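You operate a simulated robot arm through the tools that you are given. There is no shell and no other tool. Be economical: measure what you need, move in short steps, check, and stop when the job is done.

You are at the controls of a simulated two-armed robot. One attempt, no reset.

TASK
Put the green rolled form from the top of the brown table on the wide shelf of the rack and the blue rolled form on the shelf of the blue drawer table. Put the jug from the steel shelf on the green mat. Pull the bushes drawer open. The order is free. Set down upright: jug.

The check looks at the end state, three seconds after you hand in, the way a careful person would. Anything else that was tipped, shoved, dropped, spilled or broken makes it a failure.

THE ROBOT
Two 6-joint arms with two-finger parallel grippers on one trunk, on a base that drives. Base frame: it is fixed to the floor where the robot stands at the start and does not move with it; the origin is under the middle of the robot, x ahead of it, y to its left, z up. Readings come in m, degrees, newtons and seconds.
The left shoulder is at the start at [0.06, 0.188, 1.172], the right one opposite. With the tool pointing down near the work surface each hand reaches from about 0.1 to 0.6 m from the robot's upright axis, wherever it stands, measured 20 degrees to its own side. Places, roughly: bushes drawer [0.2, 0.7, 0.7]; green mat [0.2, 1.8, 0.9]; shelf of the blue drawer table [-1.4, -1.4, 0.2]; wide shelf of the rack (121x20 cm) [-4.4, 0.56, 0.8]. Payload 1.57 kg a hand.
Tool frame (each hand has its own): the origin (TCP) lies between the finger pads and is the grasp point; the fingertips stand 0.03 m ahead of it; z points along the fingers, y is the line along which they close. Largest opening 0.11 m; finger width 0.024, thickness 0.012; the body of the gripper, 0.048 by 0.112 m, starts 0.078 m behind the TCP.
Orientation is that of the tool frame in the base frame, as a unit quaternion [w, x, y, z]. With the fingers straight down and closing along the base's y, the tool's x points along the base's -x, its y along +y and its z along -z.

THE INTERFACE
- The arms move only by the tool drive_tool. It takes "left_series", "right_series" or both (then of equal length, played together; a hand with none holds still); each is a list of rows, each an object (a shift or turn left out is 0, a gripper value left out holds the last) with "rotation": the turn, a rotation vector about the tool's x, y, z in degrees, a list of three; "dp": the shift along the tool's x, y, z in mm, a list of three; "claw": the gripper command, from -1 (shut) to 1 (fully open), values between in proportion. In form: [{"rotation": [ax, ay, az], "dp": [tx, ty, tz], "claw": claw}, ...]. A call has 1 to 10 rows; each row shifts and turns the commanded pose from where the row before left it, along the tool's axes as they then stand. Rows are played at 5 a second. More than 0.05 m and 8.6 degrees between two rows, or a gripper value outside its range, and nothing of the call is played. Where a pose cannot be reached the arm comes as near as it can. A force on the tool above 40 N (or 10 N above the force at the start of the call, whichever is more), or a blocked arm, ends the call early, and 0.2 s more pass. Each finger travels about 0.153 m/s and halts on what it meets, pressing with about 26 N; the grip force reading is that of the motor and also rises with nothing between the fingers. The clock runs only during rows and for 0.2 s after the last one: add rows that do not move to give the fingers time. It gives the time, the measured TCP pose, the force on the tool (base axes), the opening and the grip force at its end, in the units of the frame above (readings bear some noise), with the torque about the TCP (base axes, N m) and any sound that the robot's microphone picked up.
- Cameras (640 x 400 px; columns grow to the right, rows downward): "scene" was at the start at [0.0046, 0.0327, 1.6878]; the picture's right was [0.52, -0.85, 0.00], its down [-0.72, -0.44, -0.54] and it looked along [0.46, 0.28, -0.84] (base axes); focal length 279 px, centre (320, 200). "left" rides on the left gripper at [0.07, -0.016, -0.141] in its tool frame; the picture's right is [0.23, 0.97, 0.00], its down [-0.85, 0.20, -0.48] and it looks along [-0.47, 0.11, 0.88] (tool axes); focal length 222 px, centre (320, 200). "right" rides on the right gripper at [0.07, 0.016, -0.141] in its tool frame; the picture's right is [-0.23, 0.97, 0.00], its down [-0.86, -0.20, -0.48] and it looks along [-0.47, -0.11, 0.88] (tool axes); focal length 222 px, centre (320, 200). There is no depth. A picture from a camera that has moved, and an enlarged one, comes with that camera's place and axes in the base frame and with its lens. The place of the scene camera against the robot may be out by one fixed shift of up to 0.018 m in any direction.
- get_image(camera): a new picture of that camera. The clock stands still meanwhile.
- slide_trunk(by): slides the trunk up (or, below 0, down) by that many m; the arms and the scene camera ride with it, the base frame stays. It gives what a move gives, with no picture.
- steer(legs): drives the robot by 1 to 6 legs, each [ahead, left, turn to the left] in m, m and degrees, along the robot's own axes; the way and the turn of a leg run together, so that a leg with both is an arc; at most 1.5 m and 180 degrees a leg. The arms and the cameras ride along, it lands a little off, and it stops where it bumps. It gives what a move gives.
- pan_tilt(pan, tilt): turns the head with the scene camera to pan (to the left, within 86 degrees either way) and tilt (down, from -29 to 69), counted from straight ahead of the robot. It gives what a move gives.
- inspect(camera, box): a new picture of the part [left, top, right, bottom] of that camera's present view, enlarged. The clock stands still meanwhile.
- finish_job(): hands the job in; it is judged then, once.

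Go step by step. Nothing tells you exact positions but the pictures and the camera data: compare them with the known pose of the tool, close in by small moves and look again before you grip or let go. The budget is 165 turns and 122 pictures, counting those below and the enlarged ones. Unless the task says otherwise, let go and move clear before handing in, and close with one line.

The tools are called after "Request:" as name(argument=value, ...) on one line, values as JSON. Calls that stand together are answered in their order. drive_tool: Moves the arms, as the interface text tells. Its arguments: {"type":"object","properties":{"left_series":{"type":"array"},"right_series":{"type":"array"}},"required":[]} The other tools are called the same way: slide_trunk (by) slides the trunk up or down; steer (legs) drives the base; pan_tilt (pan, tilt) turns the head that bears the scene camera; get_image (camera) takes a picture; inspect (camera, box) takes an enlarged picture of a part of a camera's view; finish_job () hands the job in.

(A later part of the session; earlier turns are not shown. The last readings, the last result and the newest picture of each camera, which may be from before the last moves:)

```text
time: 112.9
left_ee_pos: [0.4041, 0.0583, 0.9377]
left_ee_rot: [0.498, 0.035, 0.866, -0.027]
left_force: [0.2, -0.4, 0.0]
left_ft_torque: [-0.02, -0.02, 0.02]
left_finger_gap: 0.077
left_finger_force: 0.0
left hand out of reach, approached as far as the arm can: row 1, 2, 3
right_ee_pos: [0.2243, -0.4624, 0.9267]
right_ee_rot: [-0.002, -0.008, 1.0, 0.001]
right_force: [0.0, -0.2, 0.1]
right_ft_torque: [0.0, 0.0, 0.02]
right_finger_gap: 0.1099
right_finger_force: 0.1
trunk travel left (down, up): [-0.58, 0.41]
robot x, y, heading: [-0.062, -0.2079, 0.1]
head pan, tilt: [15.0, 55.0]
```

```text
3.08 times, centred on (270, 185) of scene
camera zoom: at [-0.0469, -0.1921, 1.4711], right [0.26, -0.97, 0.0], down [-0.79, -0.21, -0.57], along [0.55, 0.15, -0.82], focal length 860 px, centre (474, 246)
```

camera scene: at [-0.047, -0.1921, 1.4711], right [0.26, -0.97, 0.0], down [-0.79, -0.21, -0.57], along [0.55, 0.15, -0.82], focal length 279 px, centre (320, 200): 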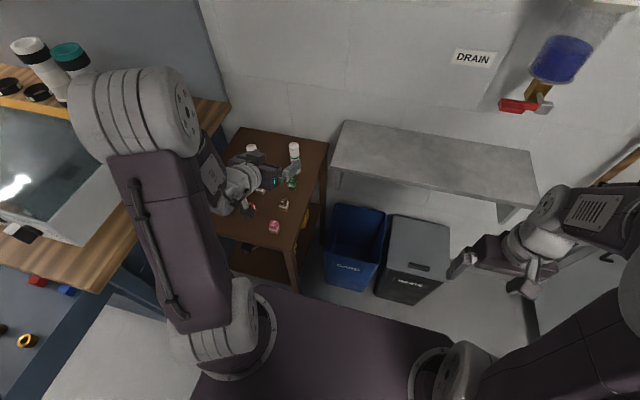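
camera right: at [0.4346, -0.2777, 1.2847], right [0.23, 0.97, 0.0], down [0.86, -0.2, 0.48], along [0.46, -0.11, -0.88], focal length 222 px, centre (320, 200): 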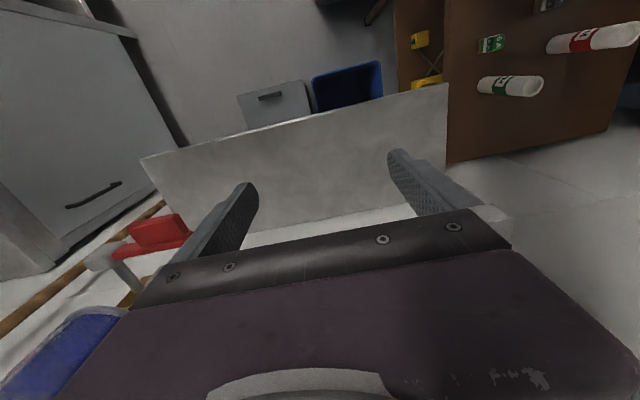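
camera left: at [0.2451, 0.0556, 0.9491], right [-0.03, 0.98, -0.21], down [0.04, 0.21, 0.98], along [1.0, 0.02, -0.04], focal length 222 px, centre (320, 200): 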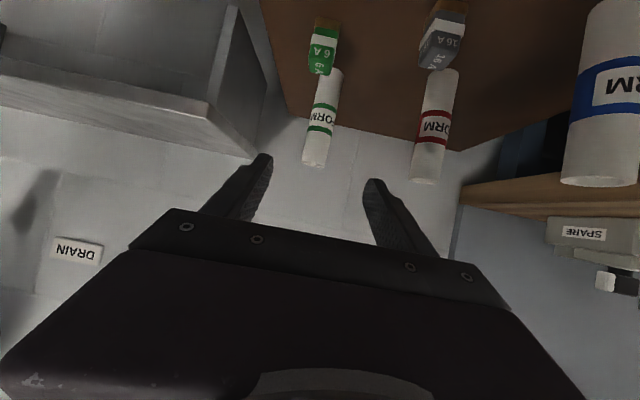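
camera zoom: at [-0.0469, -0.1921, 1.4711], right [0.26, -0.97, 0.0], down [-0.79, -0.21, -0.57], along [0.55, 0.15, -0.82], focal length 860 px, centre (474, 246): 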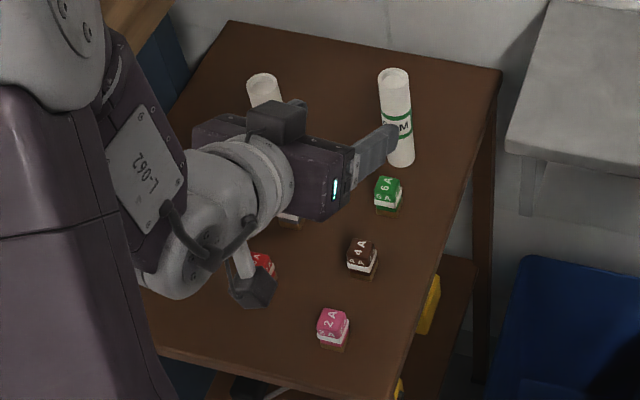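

The arm can't go lower in this posture, so I lower the trunk instead and then reach forward.

Request:
slide_trunk(by=-0.09)

Request:
drive_tool(left_series=[{"dp": [-10, -8, 17]}, {"dp": [-10, -5, 17]}, {"dp": [-10, 0, 17]}, {}])

Request:
get_image(camera="left")

Request:
inspect(camera="scene", box=[200, 100, 340, 230])

```text
time: 114.2
left_ee_pos: [0.4045, 0.0582, 0.8473]
left_ee_rot: [0.498, 0.036, 0.866, -0.027]
left_force: [0.7, 1.1, 0.2]
left_ft_torque: [-0.03, 0.0, -0.01]
left_finger_gap: 0.0771
left_finger_force: 0.0
right_ee_pos: [0.2249, -0.4651, 0.8366]
right_ee_rot: [0.0, -0.009, 1.0, 0.0]
right_force: [0.2, 0.3, -0.3]
right_ft_torque: [-0.04, -0.01, 0.0]
right_finger_gap: 0.1099
right_finger_force: 0.1
trunk travel left (down, up): [-0.49, 0.5]
robot x, y, heading: [-0.0629, -0.2058, -0.2]
head pan, tilt: [15.0, 55.0]
```

```text
time: 115.2
left_ee_pos: [0.4617, 0.0398, 0.846]
left_ee_rot: [0.498, 0.035, 0.866, -0.027]
left_force: [0.2, -0.2, -1.0]
left_ft_torque: [-0.02, -0.02, 0.0]
left_finger_gap: 0.0769
left_finger_force: 0.1
right_ee_pos: [0.224, -0.4637, 0.837]
right_ee_rot: [-0.001, -0.009, 1.0, 0.0]
right_force: [0.1, -0.1, 0.4]
right_ft_torque: [-0.02, 0.0, 0.03]
right_finger_gap: 0.11
right_finger_force: 0.2
trunk travel left (down, up): [-0.49, 0.5]
robot x, y, heading: [-0.0594, -0.2046, -0.2]
head pan, tilt: [15.0, 55.0]
```

```text
61 pictures are left
camera left: at [0.3029, 0.0374, 0.859], right [-0.03, 0.98, -0.21], down [0.04, 0.21, 0.98], along [1.0, 0.02, -0.04], focal length 222 px, centre (320, 200)
```

left: 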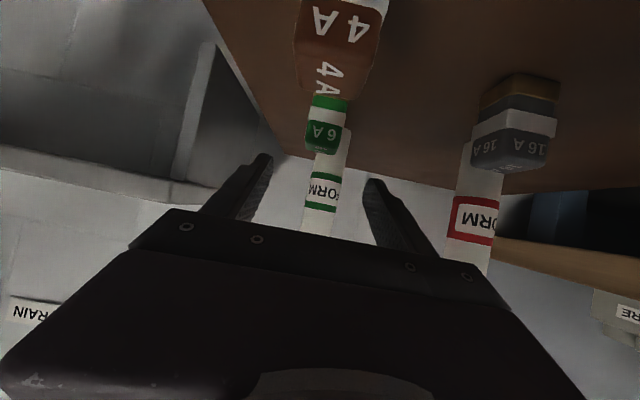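

```text
3.08 times, centred on (270, 165) of scene
camera zoom: at [-0.0473, -0.1921, 1.3811], right [0.26, -0.97, 0.0], down [-0.79, -0.21, -0.57], along [0.55, 0.15, -0.82], focal length 860 px, centre (474, 308)
```

zoom: 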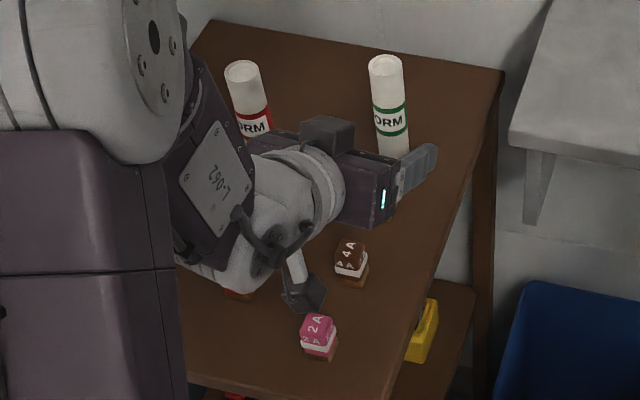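

The green roll is centred between the fingers and the cubes are cleared. I go forward the last 6 cm.

Request:
drive_tool(left_series=[{"dp": [-10, 1, 17]}, {"dp": [-10, 2, 17]}, {"dp": [-9, 2, 16]}, {}, {}])

Request:
get_image(camera="left")

Request:
inspect(camera="scene", box=[200, 100, 340, 230])

```text
time: 116.4
left_ee_pos: [0.5203, 0.04, 0.8464]
left_ee_rot: [0.498, 0.035, 0.866, -0.026]
left_force: [0.8, 0.2, -0.5]
left_ft_torque: [-0.03, 0.01, -0.01]
left_finger_gap: 0.0769
left_finger_force: 0.1
right_ee_pos: [0.226, -0.4646, 0.8373]
right_ee_rot: [-0.001, -0.01, 1.0, 0.0]
right_force: [0.5, -0.6, 0.6]
right_ft_torque: [-0.02, 0.0, 0.03]
right_finger_gap: 0.1099
right_finger_force: 0.0
trunk travel left (down, up): [-0.49, 0.5]
robot x, y, heading: [-0.0632, -0.2068, -0.1]
head pan, tilt: [15.0, 55.0]
```

```text
59 pictures are left
camera left: at [0.3602, 0.0377, 0.8586], right [-0.03, 0.98, -0.21], down [0.04, 0.21, 0.98], along [1.0, 0.02, -0.04], focal length 222 px, centre (320, 200)
```

left: 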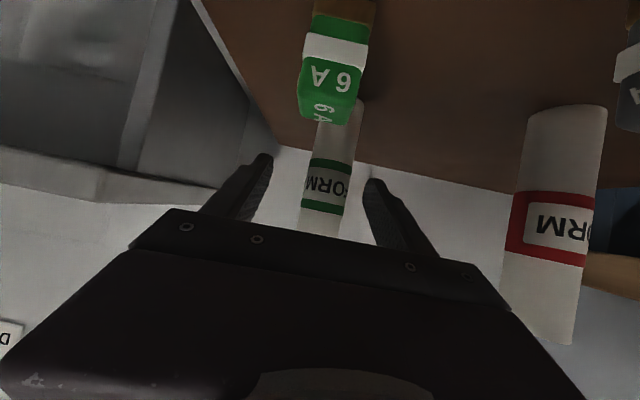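

```text
3.08 times, centred on (270, 165) of scene
camera zoom: at [-0.0467, -0.1921, 1.3811], right [0.26, -0.97, 0.0], down [-0.79, -0.21, -0.57], along [0.55, 0.15, -0.82], focal length 860 px, centre (474, 308)
```

zoom: 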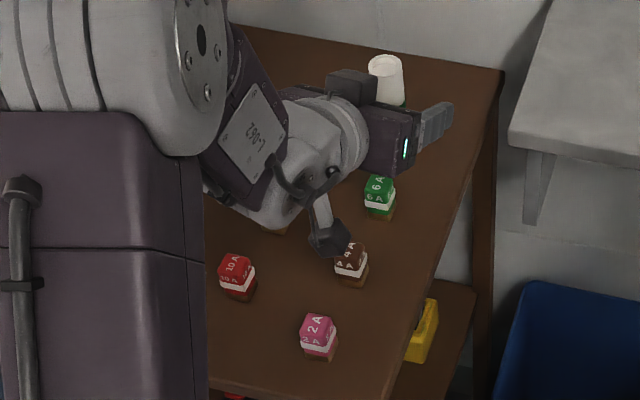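

The roll is at the pads, so I close.

Request:
drive_tool(left_series=[{"dp": [-2, 0, 4], "claw": 0}, {"claw": -1}, {}, {}])

Request:
get_image(camera="left")

```text
time: 117.4
left_ee_pos: [0.5239, 0.0396, 0.8456]
left_ee_rot: [0.497, 0.035, 0.867, -0.027]
left_force: [-0.2, 0.0, -0.2]
left_ft_torque: [-0.01, 0.0, 0.01]
left_finger_gap: 0.0284
left_finger_force: 25.8
right_ee_pos: [0.2244, -0.4636, 0.8365]
right_ee_rot: [-0.001, -0.009, 1.0, 0.0]
right_force: [-0.1, 0.7, 0.0]
right_ft_torque: [-0.02, 0.01, 0.0]
right_finger_gap: 0.1102
right_finger_force: 0.0
trunk travel left (down, up): [-0.49, 0.5]
robot x, y, heading: [-0.0617, -0.2036, -0.5]
head pan, tilt: [15.0, 55.0]
```

```text
57 pictures are left
camera left: at [0.365, 0.037, 0.8584], right [-0.03, 0.98, -0.21], down [0.04, 0.21, 0.98], along [1.0, 0.02, -0.04], focal length 222 px, centre (320, 200)
```

left: 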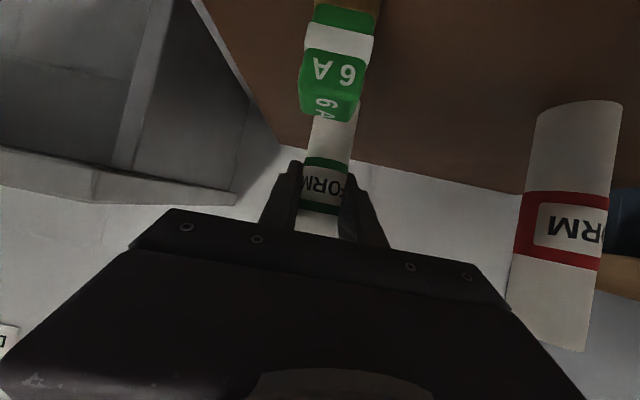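

The green roll is gripped. I lift it with the trunk, back away from the table, turn around and look for the rack.

Request:
slide_trunk(by=0.3)

Request:
steer(legs=[[-0.9, 0, 0], [0, 0, -170]])

Request:
pan_tilt(pan=0, tilt=15)

Request:
get_image(camera="scene")

```text
time: 120.4
left_ee_pos: [0.5249, 0.0389, 1.1471]
left_ee_rot: [0.498, 0.034, 0.866, -0.026]
left_force: [0.4, 1.2, 0.2]
left_ft_torque: [0.04, 0.04, -0.01]
left_finger_gap: 0.0283
left_finger_force: 25.8
right_ee_pos: [0.2255, -0.4633, 1.1359]
right_ee_rot: [-0.001, -0.009, 1.0, 0.0]
right_force: [0.0, -0.4, 0.2]
right_ft_torque: [-0.02, -0.02, 0.0]
right_finger_gap: 0.1099
right_finger_force: 0.1
trunk travel left (down, up): [-0.79, 0.2]
robot x, y, heading: [-0.0619, -0.209, -0.1]
head pan, tilt: [15.0, 55.0]
```

```text
time: 131.9
left_ee_pos: [-1.4692, -0.5598, 1.1469]
left_ee_rot: [0.022, 0.866, 0.05, -0.498]
left_force: [0.4, 1.0, 0.5]
left_ft_torque: [-0.01, -0.03, -0.02]
left_finger_gap: 0.028
left_finger_force: 26.5
right_ee_pos: [-1.2733, -0.0066, 1.1374]
right_ee_rot: [0.0, 0.994, 0.107, 0.0]
right_force: [0.1, 0.6, -0.8]
right_ft_torque: [-0.01, 0.04, -0.03]
right_finger_gap: 0.1096
right_finger_force: 0.0
trunk travel left (down, up): [-0.79, 0.2]
robot x, y, heading: [-0.9378, -0.2011, -168.8]
head pan, tilt: [15.0, 55.0]
```

```text
time: 133.0
left_ee_pos: [-1.4699, -0.5592, 1.1466]
left_ee_rot: [0.022, 0.866, 0.05, -0.498]
left_force: [-0.8, 0.3, -0.6]
left_ft_torque: [0.02, -0.01, 0.03]
left_finger_gap: 0.0281
left_finger_force: 25.8
right_ee_pos: [-1.2718, -0.0074, 1.1376]
right_ee_rot: [0.0, 0.994, 0.106, 0.0]
right_force: [0.0, 0.3, 0.0]
right_ft_torque: [-0.02, -0.01, -0.02]
right_finger_gap: 0.1098
right_finger_force: 0.0
trunk travel left (down, up): [-0.79, 0.2]
robot x, y, heading: [-0.9396, -0.2011, -168.9]
head pan, tilt: [0.0, 15.0]
```

```text
56 pictures are left
camera scene: at [-0.9691, -0.2125, 1.7412], right [-0.19, 0.98, 0.0], down [0.25, 0.05, -0.97], along [-0.95, -0.19, -0.26], focal length 279 px, centre (320, 200)
```

scene: 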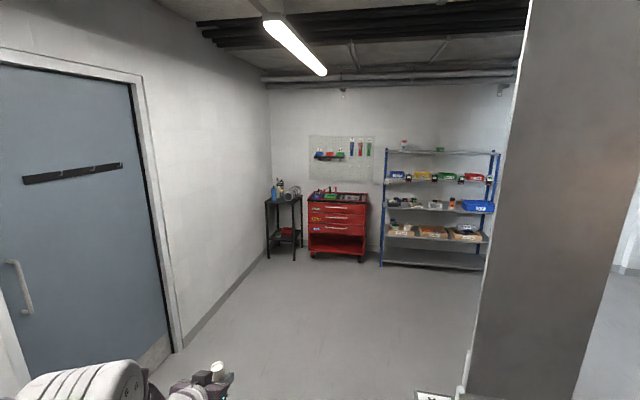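

The rack with blue posts stands on the far wall. I zoom in on it.

Request:
inspect(camera="scene", box=[370, 130, 510, 280])

Request:
inspect(camera="scene", box=[360, 320, 480, 400])

```text
2.67 times, centred on (440, 205) of scene
camera zoom: at [-0.9691, -0.2125, 1.7412], right [-0.19, 0.98, 0.0], down [0.25, 0.05, -0.97], along [-0.95, -0.19, -0.26], focal length 745 px, centre (0, 187)
```

zoom: 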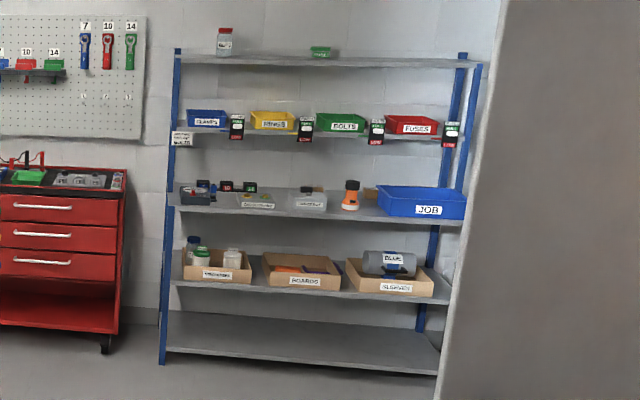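

```text
5.00 times, centred on (420, 360) of scene
camera zoom: at [-0.9691, -0.2125, 1.7412], right [-0.19, 0.98, 0.0], down [0.25, 0.05, -0.97], along [-0.95, -0.19, -0.26], focal length 1397 px, centre (-180, -600)
```

zoom: 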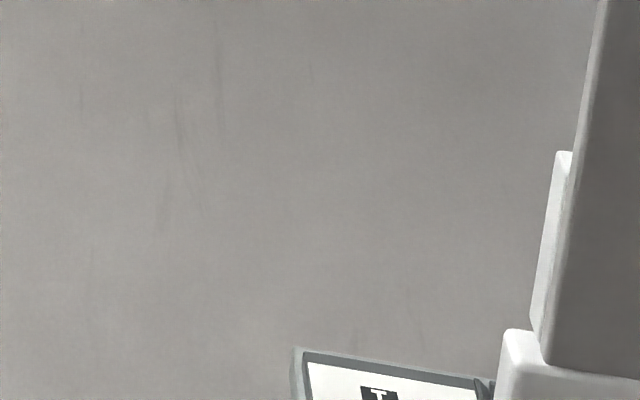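

Request:
pan_tilt(pan=-30, tilt=35)

Request:
get_image(camera="scene")

```text
time: 133.9
left_ee_pos: [-1.4684, -0.5602, 1.1465]
left_ee_rot: [0.023, 0.866, 0.051, -0.498]
left_force: [0.3, 0.2, -0.7]
left_ft_torque: [-0.01, -0.02, 0.02]
left_finger_gap: 0.0281
left_finger_force: 26.2
right_ee_pos: [-1.2719, -0.006, 1.1369]
right_ee_rot: [0.0, 0.994, 0.107, 0.002]
right_force: [-0.4, 1.1, -0.4]
right_ft_torque: [0.01, 0.01, 0.0]
right_finger_gap: 0.11
right_finger_force: 0.0
trunk travel left (down, up): [-0.79, 0.2]
robot x, y, heading: [-0.9431, -0.2035, -169.0]
head pan, tilt: [-30.0, 35.0]
```

```text
53 pictures are left
camera scene: at [-0.9608, -0.1661, 1.7094], right [0.32, 0.95, 0.0], down [0.54, -0.18, -0.82], along [-0.78, 0.26, -0.57], focal length 279 px, centre (320, 200)
```

scene: 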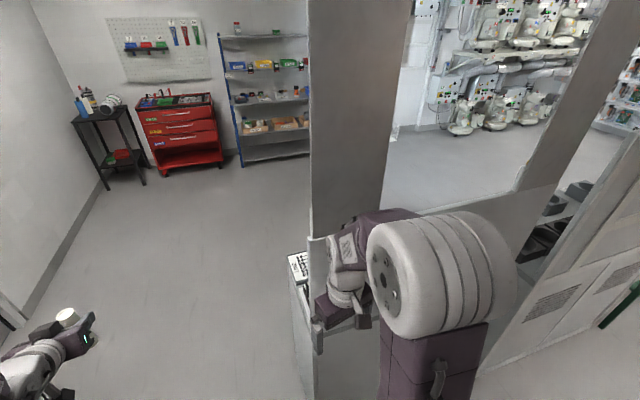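

There is a partition close on the robot's right. I sidestep to the left (toward -y), straighten, and look again before passing it.

Request:
steer(legs=[[0, 0.4, 0], [0, 0, -11]])

Request:
pan_tilt(pan=-15, tilt=45)

Request:
get_image(camera="scene")

```text
time: 137.1
left_ee_pos: [-1.4505, -0.8407, 1.1452]
left_ee_rot: [-0.026, 0.867, -0.032, -0.497]
left_force: [-0.1, 0.2, 0.7]
left_ft_torque: [-0.02, 0.02, 0.0]
left_finger_gap: 0.0279
left_finger_force: 25.7
right_ee_pos: [-1.1533, -0.3344, 1.1367]
right_ee_rot: [0.0, 1.0, 0.012, 0.001]
right_force: [0.1, 0.2, 0.0]
right_ft_torque: [0.02, 0.01, -0.02]
right_finger_gap: 0.1097
right_finger_force: 0.0
trunk travel left (down, up): [-0.79, 0.2]
robot x, y, heading: [-0.8634, -0.5906, -179.8]
head pan, tilt: [-30.0, 35.0]
```

```text
time: 137.9
left_ee_pos: [-1.4498, -0.84, 1.1464]
left_ee_rot: [-0.026, 0.867, -0.033, -0.497]
left_force: [-0.2, 0.0, 0.8]
left_ft_torque: [0.02, 0.01, 0.01]
left_finger_gap: 0.028
left_finger_force: 25.9
right_ee_pos: [-1.1534, -0.3347, 1.1367]
right_ee_rot: [0.0, 1.0, 0.012, 0.001]
right_force: [-0.1, -0.5, 0.2]
right_ft_torque: [-0.01, 0.01, 0.02]
right_finger_gap: 0.1097
right_finger_force: 0.0
trunk travel left (down, up): [-0.79, 0.2]
robot x, y, heading: [-0.868, -0.5932, -180.0]
head pan, tilt: [-15.0, 45.0]
```

```text
52 pictures are left
camera scene: at [-0.8786, -0.5708, 1.6945], right [0.26, 0.97, 0.0], down [0.68, -0.18, -0.71], along [-0.68, 0.18, -0.71], focal length 279 px, centre (320, 200)
```

scene: 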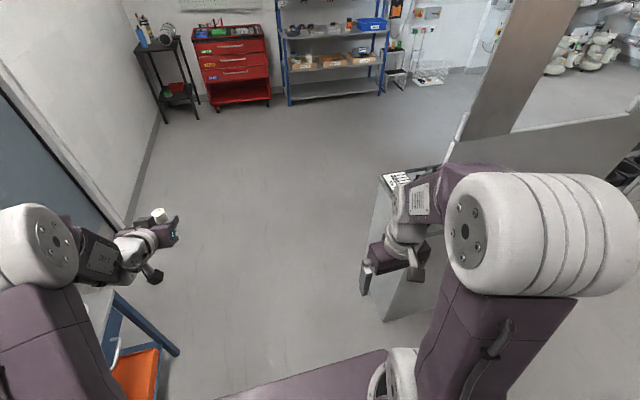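

The path ahead is clear and the partition's box is at y ≥ 0. I drive forward past it, then sidestep in front of the rack.

Request:
steer(legs=[[1.1, 0, 0], [1.05, 0, 0], [0, -0.8, 0]])

Request:
pan_tilt(pan=0, tilt=30)

Request:
get_image(camera="scene")

```text
time: 152.4
left_ee_pos: [-3.5983, -0.0661, 1.1457]
left_ee_rot: [-0.027, 0.866, -0.036, -0.498]
left_force: [0.5, -0.5, 0.3]
left_ft_torque: [-0.01, -0.01, 0.0]
left_finger_gap: 0.0277
left_finger_force: 25.8
right_ee_pos: [-3.2971, 0.436, 1.1369]
right_ee_rot: [-0.001, 1.0, 0.008, 0.0]
right_force: [0.8, -0.1, -0.3]
right_ft_torque: [0.04, -0.03, 0.01]
right_finger_gap: 0.1101
right_finger_force: 0.0
trunk travel left (down, up): [-0.79, 0.2]
robot x, y, heading: [-3.0112, 0.1789, 179.9]
head pan, tilt: [-15.0, 45.0]
```

```text
time: 153.2
left_ee_pos: [-3.5989, -0.0665, 1.1463]
left_ee_rot: [-0.027, 0.866, -0.036, -0.498]
left_force: [0.5, -0.4, -0.4]
left_ft_torque: [0.01, -0.02, -0.01]
left_finger_gap: 0.028
left_finger_force: 25.5
right_ee_pos: [-3.2976, 0.4375, 1.1366]
right_ee_rot: [-0.001, 1.0, 0.008, 0.001]
right_force: [0.1, 0.3, -0.4]
right_ft_torque: [-0.02, 0.0, 0.01]
right_finger_gap: 0.11
right_finger_force: 0.0
trunk travel left (down, up): [-0.79, 0.2]
robot x, y, heading: [-3.0131, 0.1771, 179.6]
head pan, tilt: [0.0, 30.0]
```

```text
51 pictures are left
camera scene: at [-3.0368, 0.1769, 1.717], right [0.01, 1.0, 0.0], down [0.5, 0.0, -0.87], along [-0.87, 0.0, -0.5], focal length 279 px, centre (320, 200)
```

scene: 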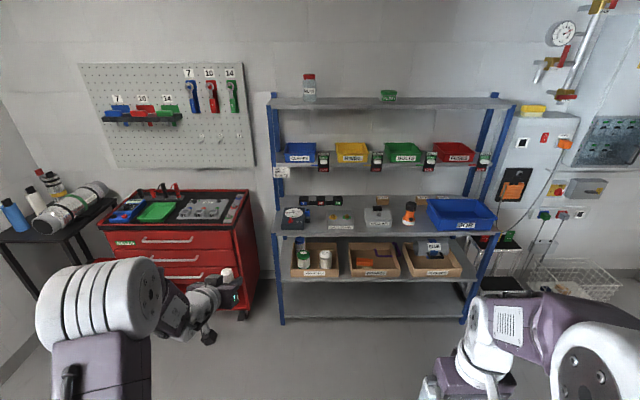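

The wide shelf at z of about 0.80 is the middle one. I zoom in for a free spot.

Request:
inspect(camera="scene", box=[260, 150, 510, 290])

```text
2.56 times, centred on (385, 220) of scene
camera zoom: at [-3.0368, 0.1769, 1.717], right [0.01, 1.0, 0.0], down [0.5, 0.0, -0.87], along [-0.87, 0.0, -0.5], focal length 715 px, centre (154, 149)
```

zoom: 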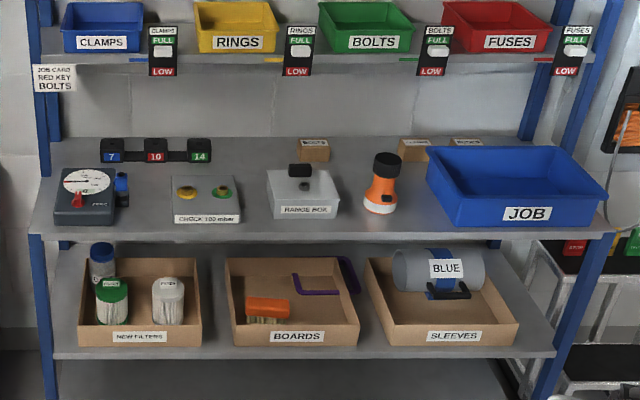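

A free gap about 9 cm wide lies between the gauge and the check box, around (-4.37, 0.17). I line up with it and stop short of the shelf.

Request:
steer(legs=[[0, -0.237, 0], [0.5, 0, 0]])

Request:
slide_trunk(by=-0.2)

Request:
pan_tilt(pan=15, tilt=35)

Request:
get_image(camera="scene")

Request:
get_image(camera="left")

```text
time: 157.5
left_ee_pos: [-4.0964, 0.1769, 1.1477]
left_ee_rot: [-0.026, 0.866, -0.035, -0.498]
left_force: [0.4, 0.1, -0.4]
left_ft_torque: [-0.01, -0.01, 0.03]
left_finger_gap: 0.0279
left_finger_force: 26.0
right_ee_pos: [-3.7968, 0.6786, 1.1357]
right_ee_rot: [0.0, 1.0, 0.008, 0.001]
right_force: [0.2, 0.2, 0.4]
right_ft_torque: [-0.05, 0.01, -0.01]
right_finger_gap: 0.1101
right_finger_force: 0.1
trunk travel left (down, up): [-0.79, 0.2]
robot x, y, heading: [-3.5102, 0.4229, 179.9]
head pan, tilt: [0.0, 30.0]
```

```text
time: 159.7
left_ee_pos: [-4.0986, 0.1769, 0.948]
left_ee_rot: [-0.027, 0.866, -0.036, -0.497]
left_force: [0.3, 0.0, -0.6]
left_ft_torque: [0.0, -0.01, 0.0]
left_finger_gap: 0.028
left_finger_force: 26.4
right_ee_pos: [-3.7981, 0.6796, 0.9366]
right_ee_rot: [0.0, 1.0, 0.008, 0.0]
right_force: [-0.2, 0.2, -0.4]
right_ft_torque: [0.0, -0.01, -0.01]
right_finger_gap: 0.1102
right_finger_force: 0.0
trunk travel left (down, up): [-0.59, 0.4]
robot x, y, heading: [-3.5133, 0.4253, 179.8]
head pan, tilt: [0.0, 30.0]
```

```text
time: 160.4
left_ee_pos: [-4.0989, 0.1756, 0.9463]
left_ee_rot: [-0.028, 0.866, -0.037, -0.497]
left_force: [0.4, -0.1, -0.4]
left_ft_torque: [0.04, -0.02, 0.0]
left_finger_gap: 0.0278
left_finger_force: 25.8
right_ee_pos: [-3.7976, 0.6799, 0.9362]
right_ee_rot: [0.0, 1.0, 0.008, 0.001]
right_force: [-0.4, 0.6, 1.3]
right_ft_torque: [0.03, 0.01, 0.01]
right_finger_gap: 0.11
right_finger_force: 0.0
trunk travel left (down, up): [-0.59, 0.4]
robot x, y, heading: [-3.5096, 0.4191, 179.8]
head pan, tilt: [15.0, 35.0]
```

```text
49 pictures are left
camera scene: at [-3.5319, 0.396, 1.5093], right [-0.25, 0.97, 0.0], down [0.55, 0.15, -0.82], along [-0.79, -0.21, -0.57], focal length 279 px, centre (320, 200)
```

scene: 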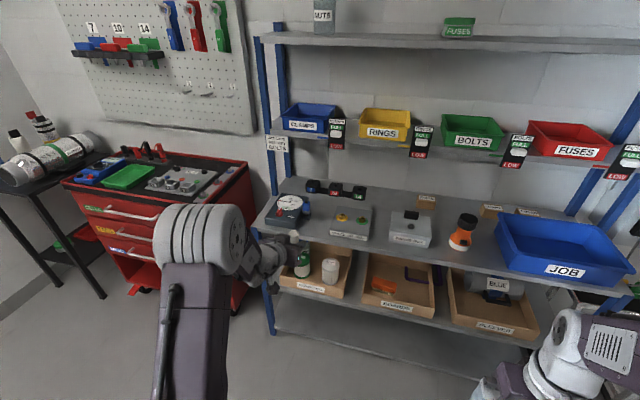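

```text
48 pictures are left
camera left: at [-3.9427, 0.1778, 0.9585], right [0.03, -0.98, -0.21], down [-0.04, -0.21, 0.98], along [-1.0, -0.02, -0.04], focal length 222 px, centre (320, 200)
```

left: 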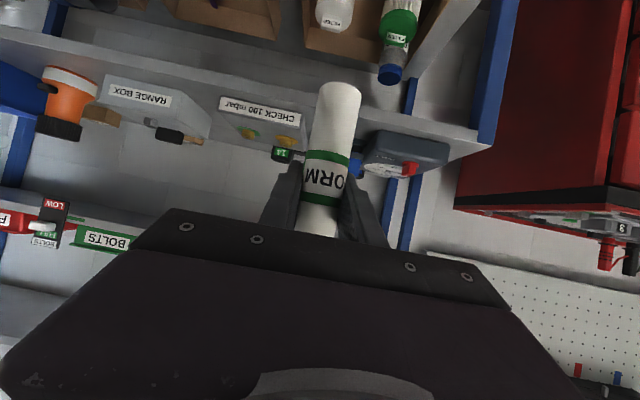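

The roll is lined up with the gap at y of about 0.175, and its base is about 75 mm below the TCP with the shelf at z of about 0.80. I lower a little and drive in.

Request:
slide_trunk(by=-0.035)

Request:
steer(legs=[[0.2, 0, 0]])

Request:
get_image(camera="left")

Request:
inspect(camera="scene", box=[140, 160, 440, 350])

```text
time: 161.2
left_ee_pos: [-4.0988, 0.1764, 0.9118]
left_ee_rot: [-0.028, 0.866, -0.036, -0.498]
left_force: [-0.6, -0.8, 0.4]
left_ft_torque: [0.0, -0.01, 0.05]
left_finger_gap: 0.028
left_finger_force: 26.0
right_ee_pos: [-3.7983, 0.6792, 0.9013]
right_ee_rot: [0.0, 1.0, 0.009, 0.001]
right_force: [0.2, -0.9, 0.6]
right_ft_torque: [0.01, -0.04, -0.05]
right_finger_gap: 0.1098
right_finger_force: 0.0
trunk travel left (down, up): [-0.555, 0.435]
robot x, y, heading: [-3.51, 0.421, 179.9]
head pan, tilt: [15.0, 35.0]
```

```text
time: 162.8
left_ee_pos: [-4.3013, 0.1778, 0.9113]
left_ee_rot: [-0.027, 0.866, -0.036, -0.497]
left_force: [-0.4, 0.5, -0.5]
left_ft_torque: [0.01, -0.01, 0.02]
left_finger_gap: 0.0279
left_finger_force: 26.3
right_ee_pos: [-3.9985, 0.6791, 0.9015]
right_ee_rot: [0.0, 1.0, 0.008, 0.002]
right_force: [0.1, 0.4, -0.5]
right_ft_torque: [-0.02, -0.02, 0.0]
right_finger_gap: 0.1102
right_finger_force: 0.1
trunk travel left (down, up): [-0.555, 0.435]
robot x, y, heading: [-3.7113, 0.4215, 179.8]
head pan, tilt: [15.0, 35.0]
```

```text
47 pictures are left
camera left: at [-4.1445, 0.1787, 0.9232], right [0.03, -0.98, -0.21], down [-0.04, -0.21, 0.98], along [-1.0, -0.02, -0.04], focal length 222 px, centre (320, 200)
```

left: 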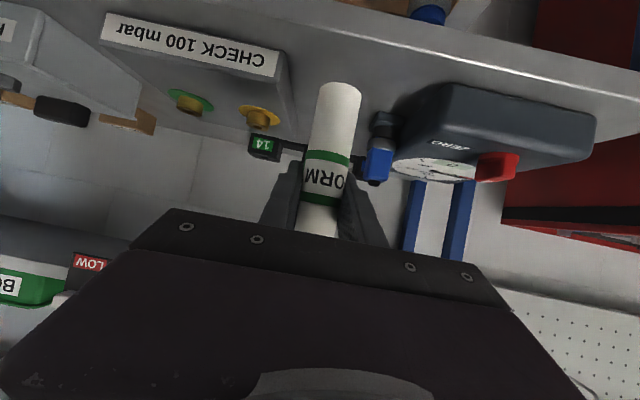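

```text
2.11 times, centred on (290, 255) of scene
camera zoom: at [-3.7341, 0.3969, 1.4743], right [-0.25, 0.97, 0.0], down [0.56, 0.15, -0.82], along [-0.79, -0.21, -0.57], focal length 588 px, centre (383, 84)
```

zoom: 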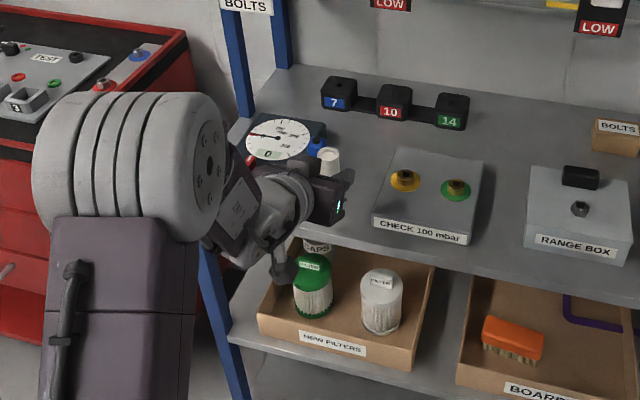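

The gauge's blue fitting is farther back at x of about -4.41, so I place the roll at x of about -4.325 in front of it. I move in 25 mm and lower.

Request:
steer(legs=[[0.025, -0.004, 0]])

Request:
slide_trunk(by=-0.025)

Request:
slide_trunk(by=-0.005)

Request:
get_image(camera="left")

```text
time: 163.6
left_ee_pos: [-4.3242, 0.1799, 0.9118]
left_ee_rot: [-0.027, 0.866, -0.035, -0.498]
left_force: [-0.7, -0.7, -1.0]
left_ft_torque: [-0.01, 0.06, -0.02]
left_finger_gap: 0.0279
left_finger_force: 25.9
right_ee_pos: [-4.0241, 0.6845, 0.9018]
right_ee_rot: [-0.001, 1.0, 0.009, 0.001]
right_force: [0.2, -0.5, 0.0]
right_ft_torque: [0.0, 0.01, 0.0]
right_finger_gap: 0.1099
right_finger_force: 0.1
trunk travel left (down, up): [-0.555, 0.435]
robot x, y, heading: [-3.7381, 0.4233, 179.8]
head pan, tilt: [15.0, 35.0]
```

```text
time: 164.3
left_ee_pos: [-4.3254, 0.1814, 0.8859]
left_ee_rot: [-0.028, 0.867, -0.036, -0.497]
left_force: [-0.7, -0.7, 0.0]
left_ft_torque: [0.02, -0.01, 0.02]
left_finger_gap: 0.0279
left_finger_force: 26.1
right_ee_pos: [-4.0248, 0.6841, 0.8772]
right_ee_rot: [0.0, 1.0, 0.008, 0.001]
right_force: [0.3, -0.2, -0.2]
right_ft_torque: [0.01, -0.01, 0.0]
right_finger_gap: 0.11
right_finger_force: 0.1
trunk travel left (down, up): [-0.53, 0.46]
robot x, y, heading: [-3.7381, 0.429, 179.9]
head pan, tilt: [15.0, 35.0]
```

```text
time: 164.9
left_ee_pos: [-4.3243, 0.1799, 0.882]
left_ee_rot: [-0.027, 0.866, -0.036, -0.498]
left_force: [0.4, -0.1, -0.4]
left_ft_torque: [0.02, 0.0, -0.01]
left_finger_gap: 0.0279
left_finger_force: 25.8
right_ee_pos: [-4.0243, 0.6852, 0.8712]
right_ee_rot: [0.0, 1.0, 0.008, 0.001]
right_force: [0.5, -1.0, -0.6]
right_ft_torque: [-0.01, 0.0, -0.01]
right_finger_gap: 0.1101
right_finger_force: 0.0
trunk travel left (down, up): [-0.525, 0.465]
robot x, y, heading: [-3.7345, 0.4284, 179.8]
head pan, tilt: [15.0, 35.0]
```

```text
45 pictures are left
camera left: at [-4.1685, 0.1826, 0.8936], right [0.03, -0.98, -0.21], down [-0.04, -0.21, 0.98], along [-1.0, -0.02, -0.04], focal length 222 px, centre (320, 200)
```

left: 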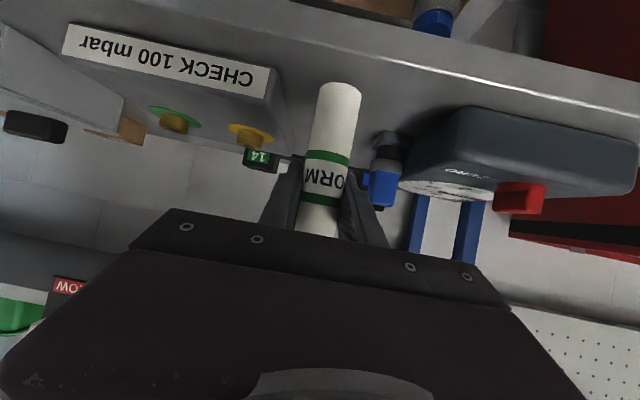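

Nearly there, so I lower in 3–4 mm steps until there is contact.

Request:
slide_trunk(by=-0.004)

Request:
slide_trunk(by=-0.003)

Request:
slide_trunk(by=-0.003)

```text
time: 165.4
left_ee_pos: [-4.3256, 0.181, 0.8764]
left_ee_rot: [-0.026, 0.866, -0.035, -0.498]
left_force: [0.9, -0.4, -0.5]
left_ft_torque: [0.01, -0.01, -0.01]
left_finger_gap: 0.0277
left_finger_force: 26.2
right_ee_pos: [-4.0256, 0.685, 0.8669]
right_ee_rot: [0.001, 1.0, 0.007, 0.001]
right_force: [-0.9, -0.1, -0.1]
right_ft_torque: [0.01, -0.01, -0.04]
right_finger_gap: 0.11
right_finger_force: 0.1
trunk travel left (down, up): [-0.521, 0.469]
robot x, y, heading: [-3.7368, 0.4306, 179.9]
head pan, tilt: [15.0, 35.0]
```

```text
time: 165.9
left_ee_pos: [-4.3239, 0.1804, 0.8746]
left_ee_rot: [-0.027, 0.866, -0.036, -0.497]
left_force: [-0.8, -0.6, -0.5]
left_ft_torque: [-0.05, 0.03, 0.02]
left_finger_gap: 0.0278
left_finger_force: 25.6
right_ee_pos: [-4.0246, 0.6848, 0.8645]
right_ee_rot: [-0.001, 1.0, 0.008, 0.0]
right_force: [0.5, 1.0, 0.1]
right_ft_torque: [0.02, 0.01, -0.01]
right_finger_gap: 0.1099
right_finger_force: 0.0
trunk travel left (down, up): [-0.518, 0.472]
robot x, y, heading: [-3.7404, 0.4285, 179.9]
head pan, tilt: [15.0, 35.0]
```

```text
time: 166.4
left_ee_pos: [-4.3243, 0.182, 0.8729]
left_ee_rot: [-0.028, 0.867, -0.036, -0.497]
left_force: [0.5, -0.5, -1.2]
left_ft_torque: [0.01, -0.01, -0.01]
left_finger_gap: 0.028
left_finger_force: 26.1
right_ee_pos: [-4.0243, 0.684, 0.8629]
right_ee_rot: [0.0, 1.0, 0.008, 0.001]
right_force: [0.7, 0.0, -1.2]
right_ft_torque: [0.01, 0.03, -0.02]
right_finger_gap: 0.1101
right_finger_force: 0.1
trunk travel left (down, up): [-0.515, 0.475]
robot x, y, heading: [-3.7374, 0.4251, 179.6]
head pan, tilt: [15.0, 35.0]
```

Request:
slide_trunk(by=-0.003)

Request:
slide_trunk(by=-0.003)

Request:
inspect(camera="left", box=[220, 40, 460, 200])

```text
time: 167.0
left_ee_pos: [-4.3246, 0.1817, 0.8718]
left_ee_rot: [-0.027, 0.865, -0.036, -0.499]
left_force: [-0.3, -0.7, 9.6]
left_ft_torque: [-0.12, -0.01, 0.02]
left_finger_gap: 0.028
left_finger_force: 26.1
right_ee_pos: [-4.0235, 0.6842, 0.859]
right_ee_rot: [0.0, 1.0, 0.008, 0.001]
right_force: [0.4, 0.8, 0.7]
right_ft_torque: [-0.04, -0.03, -0.01]
right_finger_gap: 0.11
right_finger_force: 0.1
trunk travel left (down, up): [-0.512, 0.478]
robot x, y, heading: [-3.7366, 0.4269, 179.6]
head pan, tilt: [15.0, 35.0]
```

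```text
time: 167.5
left_ee_pos: [-4.3249, 0.1814, 0.8686]
left_ee_rot: [-0.026, 0.865, -0.036, -0.501]
left_force: [-2.0, -0.3, 21.0]
left_ft_torque: [-0.11, 0.02, 0.02]
left_finger_gap: 0.0282
left_finger_force: 25.7
right_ee_pos: [-4.022, 0.6846, 0.8567]
right_ee_rot: [0.0, 1.0, 0.008, 0.0]
right_force: [-0.7, -0.6, 0.3]
right_ft_torque: [0.01, 0.02, 0.0]
right_finger_gap: 0.1098
right_finger_force: 0.1
trunk travel left (down, up): [-0.509, 0.481]
robot x, y, heading: [-3.7425, 0.424, 179.8]
head pan, tilt: [15.0, 35.0]
```

```text
2.50 times, centred on (340, 120) of left
camera zoom: at [-4.1679, 0.1833, 0.88], right [0.03, -0.98, -0.21], down [-0.03, -0.21, 0.98], along [-1.0, -0.02, -0.03], focal length 555 px, centre (270, 400)
```

zoom: 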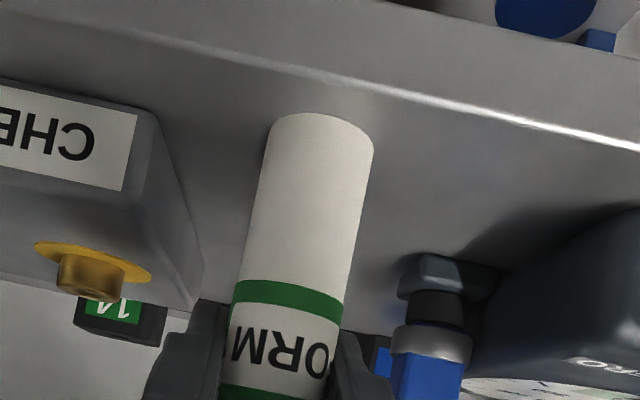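

There is firm contact with the shelf. I ease up 2 mm, open the fingers moderately, and check.

Request:
slide_trunk(by=0.003)

Request:
drive_tool(left_series=[{"claw": -0.35}, {"claw": -0.16}, {}, {}])

Request:
inspect(camera="left", box=[220, 40, 460, 200])

```text
time: 168.0
left_ee_pos: [-4.323, 0.181, 0.8684]
left_ee_rot: [-0.027, 0.866, -0.036, -0.498]
left_force: [-5.3, 0.0, 13.8]
left_ft_torque: [-0.05, 0.28, -0.01]
left_finger_gap: 0.0278
left_finger_force: 26.1
right_ee_pos: [-4.0245, 0.6847, 0.8588]
right_ee_rot: [0.0, 1.0, 0.008, 0.001]
right_force: [-0.9, 0.8, 0.9]
right_ft_torque: [0.03, 0.01, 0.03]
right_finger_gap: 0.1101
right_finger_force: 0.0
trunk travel left (down, up): [-0.512, 0.478]
robot x, y, heading: [-3.7378, 0.4263, 179.6]
head pan, tilt: [15.0, 35.0]
```

```text
time: 169.0
left_ee_pos: [-4.3237, 0.1807, 0.8684]
left_ee_rot: [-0.027, 0.867, -0.036, -0.497]
left_force: [-0.4, -0.7, 0.3]
left_ft_torque: [0.01, 0.0, -0.01]
left_finger_gap: 0.0462
left_finger_force: 0.0
right_ee_pos: [-4.0233, 0.6847, 0.8592]
right_ee_rot: [0.001, 1.0, 0.008, 0.001]
right_force: [0.2, 0.0, -0.4]
right_ft_torque: [0.0, -0.03, 0.01]
right_finger_gap: 0.1103
right_finger_force: 0.1
trunk travel left (down, up): [-0.512, 0.478]
robot x, y, heading: [-3.7412, 0.4272, 179.9]
head pan, tilt: [15.0, 35.0]
```

```text
2.50 times, centred on (340, 120) of left
camera zoom: at [-4.1685, 0.1827, 0.8805], right [0.03, -0.98, -0.21], down [-0.04, -0.21, 0.98], along [-1.0, -0.02, -0.04], focal length 555 px, centre (270, 400)
```

zoom: 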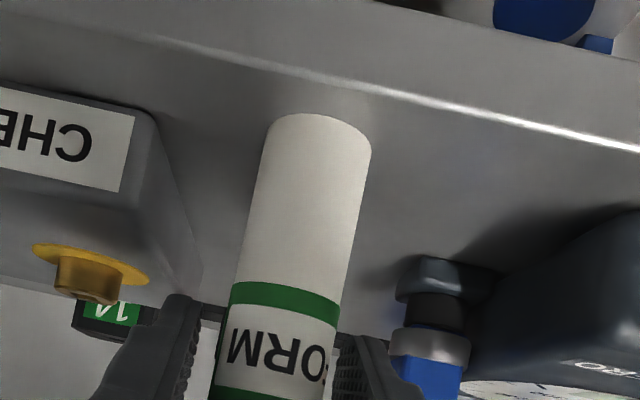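

The roll stands on its own. I withdraw the hand straight back.

Request:
drive_tool(left_series=[{"dp": [5, -1, -9]}, {"dp": [10, -1.7, -17]}, {"dp": [10, -1.7, -17]}, {"dp": [10, -1.7, -17]}, {"dp": [10, -1.7, -17]}, {}])

Request:
get_image(camera="left")

```text
time: 170.4
left_ee_pos: [-4.2349, 0.1825, 0.8685]
left_ee_rot: [-0.027, 0.866, -0.035, -0.498]
left_force: [0.2, -0.7, -0.1]
left_ft_torque: [0.02, -0.01, 0.03]
left_finger_gap: 0.0462
left_finger_force: 0.1
right_ee_pos: [-4.0244, 0.6851, 0.8586]
right_ee_rot: [0.0, 1.0, 0.008, 0.0]
right_force: [-0.9, 0.1, -0.5]
right_ft_torque: [0.0, 0.01, -0.01]
right_finger_gap: 0.11
right_finger_force: 0.0
trunk travel left (down, up): [-0.512, 0.478]
robot x, y, heading: [-3.7371, 0.4252, 179.7]
head pan, tilt: [15.0, 35.0]
```

```text
42 pictures are left
camera left: at [-4.0782, 0.1835, 0.8808], right [0.03, -0.98, -0.21], down [-0.04, -0.21, 0.98], along [-1.0, -0.02, -0.04], focal length 222 px, centre (320, 200)
```

left: 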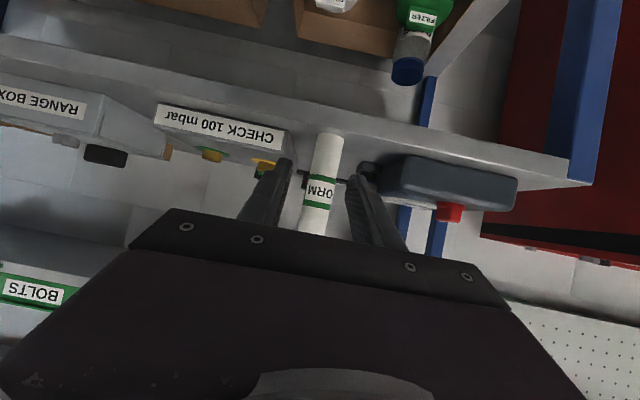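

The green roll stands on the shelf. I back out, raise the trunk, and take one view to confirm it.

Request:
steer(legs=[[-0.7, 0, 0]])

Request:
slide_trunk(by=0.28)

Request:
inspect(camera="scene", box=[200, 140, 460, 300])

Request:
steer(legs=[[0, 1.02, 0], [-1.1, 0, 0], [-1.05, 0, 0]])

```text
time: 174.2
left_ee_pos: [-3.5379, 0.1798, 0.8688]
left_ee_rot: [-0.028, 0.866, -0.038, -0.498]
left_force: [-0.2, 0.5, -0.1]
left_ft_torque: [-0.03, 0.0, -0.01]
left_finger_gap: 0.0461
left_finger_force: 0.1
right_ee_pos: [-3.3248, 0.681, 0.8591]
right_ee_rot: [0.001, 1.0, 0.006, 0.001]
right_force: [1.1, -0.1, -0.2]
right_ft_torque: [-0.01, 0.0, -0.02]
right_finger_gap: 0.11
right_finger_force: 0.0
trunk travel left (down, up): [-0.512, 0.478]
robot x, y, heading: [-3.0447, 0.4231, 179.6]
head pan, tilt: [15.0, 35.0]
```

```text
time: 177.1
left_ee_pos: [-3.5373, 0.1786, 1.1494]
left_ee_rot: [-0.027, 0.867, -0.036, -0.496]
left_force: [-0.4, -0.1, 0.4]
left_ft_torque: [0.01, 0.01, 0.01]
left_finger_gap: 0.0461
left_finger_force: 0.2
right_ee_pos: [-3.3268, 0.6817, 1.139]
right_ee_rot: [0.0, 1.0, 0.006, 0.001]
right_force: [0.0, -1.0, 0.6]
right_ft_torque: [-0.03, 0.01, -0.03]
right_finger_gap: 0.11
right_finger_force: 0.1
trunk travel left (down, up): [-0.792, 0.198]
robot x, y, heading: [-3.0406, 0.4204, 179.5]
head pan, tilt: [15.0, 35.0]
```

```text
2.46 times, centred on (330, 220) of scene
camera zoom: at [-3.0604, 0.3966, 1.7113], right [-0.25, 0.97, 0.0], down [0.56, 0.14, -0.82], along [-0.79, -0.21, -0.57], focal length 688 px, centre (295, 151)
```

zoom: 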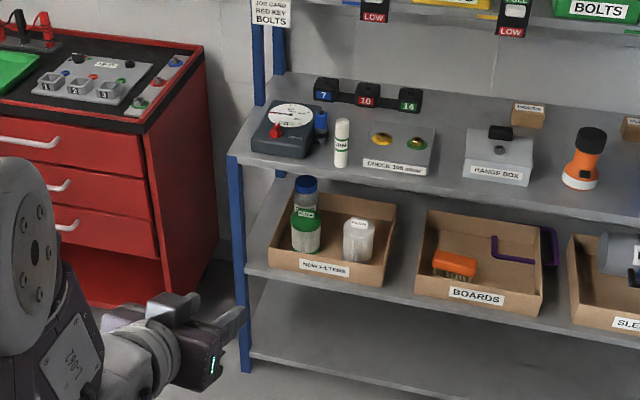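

```text
time: 192.6
left_ee_pos: [-1.3938, -0.8636, 1.1489]
left_ee_rot: [-0.028, 0.866, -0.036, -0.497]
left_force: [0.0, 0.3, 0.0]
left_ft_torque: [-0.02, -0.01, 0.02]
left_finger_gap: 0.0463
left_finger_force: 0.1
right_ee_pos: [-1.1812, -0.3623, 1.1394]
right_ee_rot: [0.0, 1.0, 0.006, 0.001]
right_force: [-0.2, 0.3, 0.3]
right_ft_torque: [-0.01, 0.02, 0.01]
right_finger_gap: 0.1101
right_finger_force: 0.1
trunk travel left (down, up): [-0.792, 0.198]
robot x, y, heading: [-0.897, -0.6218, 179.5]
head pan, tilt: [15.0, 35.0]
```

The green roll stands well on the shelf. While passing, I look at the blue drawer table to plan the blue roll's spot.

Request:
pan_tilt(pan=50, tilt=40)

Request:
get_image(camera="scene")

```text
time: 193.6
left_ee_pos: [-1.393, -0.8641, 1.1485]
left_ee_rot: [-0.027, 0.866, -0.036, -0.498]
left_force: [-0.2, -0.1, 0.6]
left_ft_torque: [-0.03, 0.01, -0.04]
left_finger_gap: 0.0463
left_finger_force: 0.1
right_ee_pos: [-1.1813, -0.362, 1.138]
right_ee_rot: [0.0, 1.0, 0.007, 0.0]
right_force: [0.5, -0.8, -0.1]
right_ft_torque: [0.02, -0.02, 0.02]
right_finger_gap: 0.1099
right_finger_force: 0.0
trunk travel left (down, up): [-0.792, 0.198]
robot x, y, heading: [-0.8928, -0.6186, 179.6]
head pan, tilt: [50.0, 40.0]
```

```text
40 pictures are left
camera scene: at [-0.8861, -0.6883, 1.7038], right [-0.76, 0.65, 0.0], down [0.42, 0.49, -0.77], along [-0.5, -0.58, -0.64], focal length 279 px, centre (320, 200)
```

scene: 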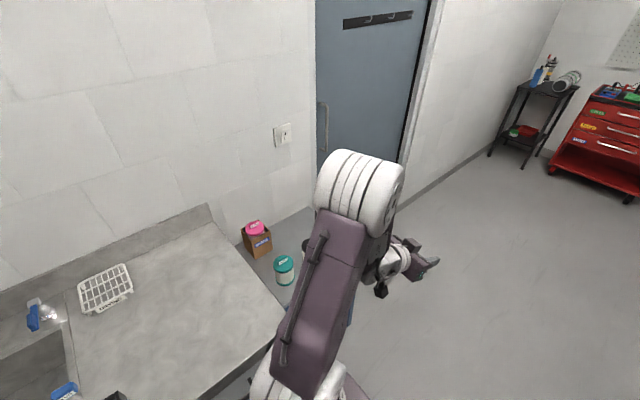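

The view there is blocked for now. I return to the brown table for the blue roll.

Request:
steer(legs=[[0, -0.42, 0], [0, 0, 180]])

Request:
pan_tilt(pan=15, tilt=50)

```text
time: 203.7
left_ee_pos: [-0.4072, 0.0765, 1.1492]
left_ee_rot: [0.498, 0.013, 0.867, -0.014]
left_force: [0.4, 0.7, 0.9]
left_ft_torque: [-0.02, 0.03, 0.0]
left_finger_gap: 0.0463
left_finger_force: 0.0
right_ee_pos: [-0.5921, -0.4354, 1.1375]
right_ee_rot: [-0.001, -0.034, 0.999, 0.0]
right_force: [0.0, 0.2, -0.2]
right_ft_torque: [-0.01, -0.01, -0.01]
right_finger_gap: 0.1099
right_finger_force: 0.1
trunk travel left (down, up): [-0.792, 0.198]
robot x, y, heading: [-0.8889, -0.1958, 2.6]
head pan, tilt: [50.0, 40.0]
```

```text
time: 204.7
left_ee_pos: [-0.4078, 0.0761, 1.1506]
left_ee_rot: [0.498, 0.013, 0.867, -0.014]
left_force: [0.9, 0.3, 0.0]
left_ft_torque: [-0.01, 0.0, 0.01]
left_finger_gap: 0.0461
left_finger_force: 0.0
right_ee_pos: [-0.5926, -0.4359, 1.1386]
right_ee_rot: [-0.001, -0.034, 0.999, 0.0]
right_force: [0.0, 0.5, 0.3]
right_ft_torque: [0.03, 0.01, 0.03]
right_finger_gap: 0.1099
right_finger_force: 0.0
trunk travel left (down, up): [-0.792, 0.198]
robot x, y, heading: [-0.8908, -0.1932, 2.8]
head pan, tilt: [15.0, 50.0]
```

Request:
steer(legs=[[0, 0.16, -2.7], [0.55, 0, 0]])

Request:
slide_trunk(by=-0.2)

Request:
get_image(camera="scene")

Request:
get_image(camera="left")

```text
time: 208.9
left_ee_pos: [0.149, 0.2125, 1.1497]
left_ee_rot: [0.498, 0.033, 0.866, -0.025]
left_force: [0.0, -0.1, 0.2]
left_ft_torque: [-0.02, -0.02, -0.02]
left_finger_gap: 0.0464
left_finger_force: 0.1
right_ee_pos: [-0.0578, -0.2912, 1.1384]
right_ee_rot: [-0.001, -0.011, 1.0, 0.001]
right_force: [-0.5, -0.5, 0.7]
right_ft_torque: [0.01, 0.01, -0.04]
right_finger_gap: 0.1101
right_finger_force: 0.1
trunk travel left (down, up): [-0.792, 0.198]
robot x, y, heading: [-0.3466, -0.0361, 0.1]
head pan, tilt: [15.0, 50.0]
```

```text
time: 211.1
left_ee_pos: [0.1497, 0.2109, 0.9491]
left_ee_rot: [0.496, 0.033, 0.867, -0.026]
left_force: [0.4, 0.2, 0.2]
left_ft_torque: [-0.03, 0.01, -0.01]
left_finger_gap: 0.0459
left_finger_force: 0.0
right_ee_pos: [-0.0582, -0.2922, 0.9384]
right_ee_rot: [0.0, -0.011, 1.0, 0.0]
right_force: [0.3, -0.2, -0.5]
right_ft_torque: [0.02, 0.0, -0.03]
right_finger_gap: 0.1099
right_finger_force: 0.0
trunk travel left (down, up): [-0.592, 0.398]
robot x, y, heading: [-0.3443, -0.0326, 0.1]
head pan, tilt: [15.0, 50.0]
```

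```text
39 pictures are left
camera scene: at [-0.3256, -0.0201, 1.4896], right [0.26, -0.97, 0.0], down [-0.74, -0.2, -0.64], along [0.62, 0.17, -0.77], focal length 279 px, centre (320, 200)
```

scene: 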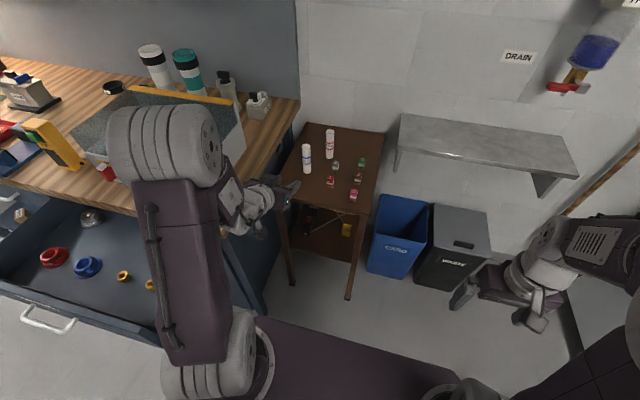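

```text
38 pictures are left
camera left: at [-0.01, 0.2083, 0.961], right [-0.03, 0.98, -0.21], down [0.03, 0.21, 0.98], along [1.0, 0.03, -0.04], focal length 222 px, centre (320, 200)
```

left: 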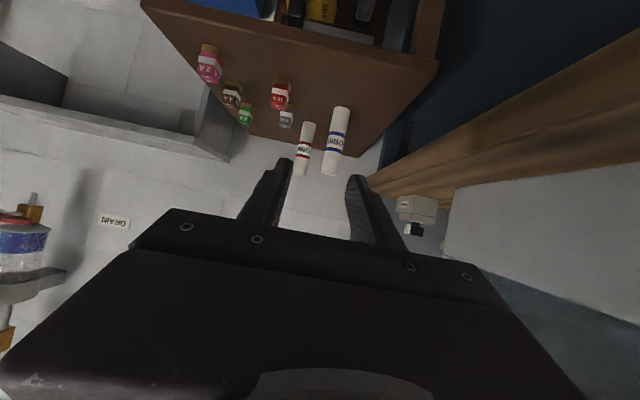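

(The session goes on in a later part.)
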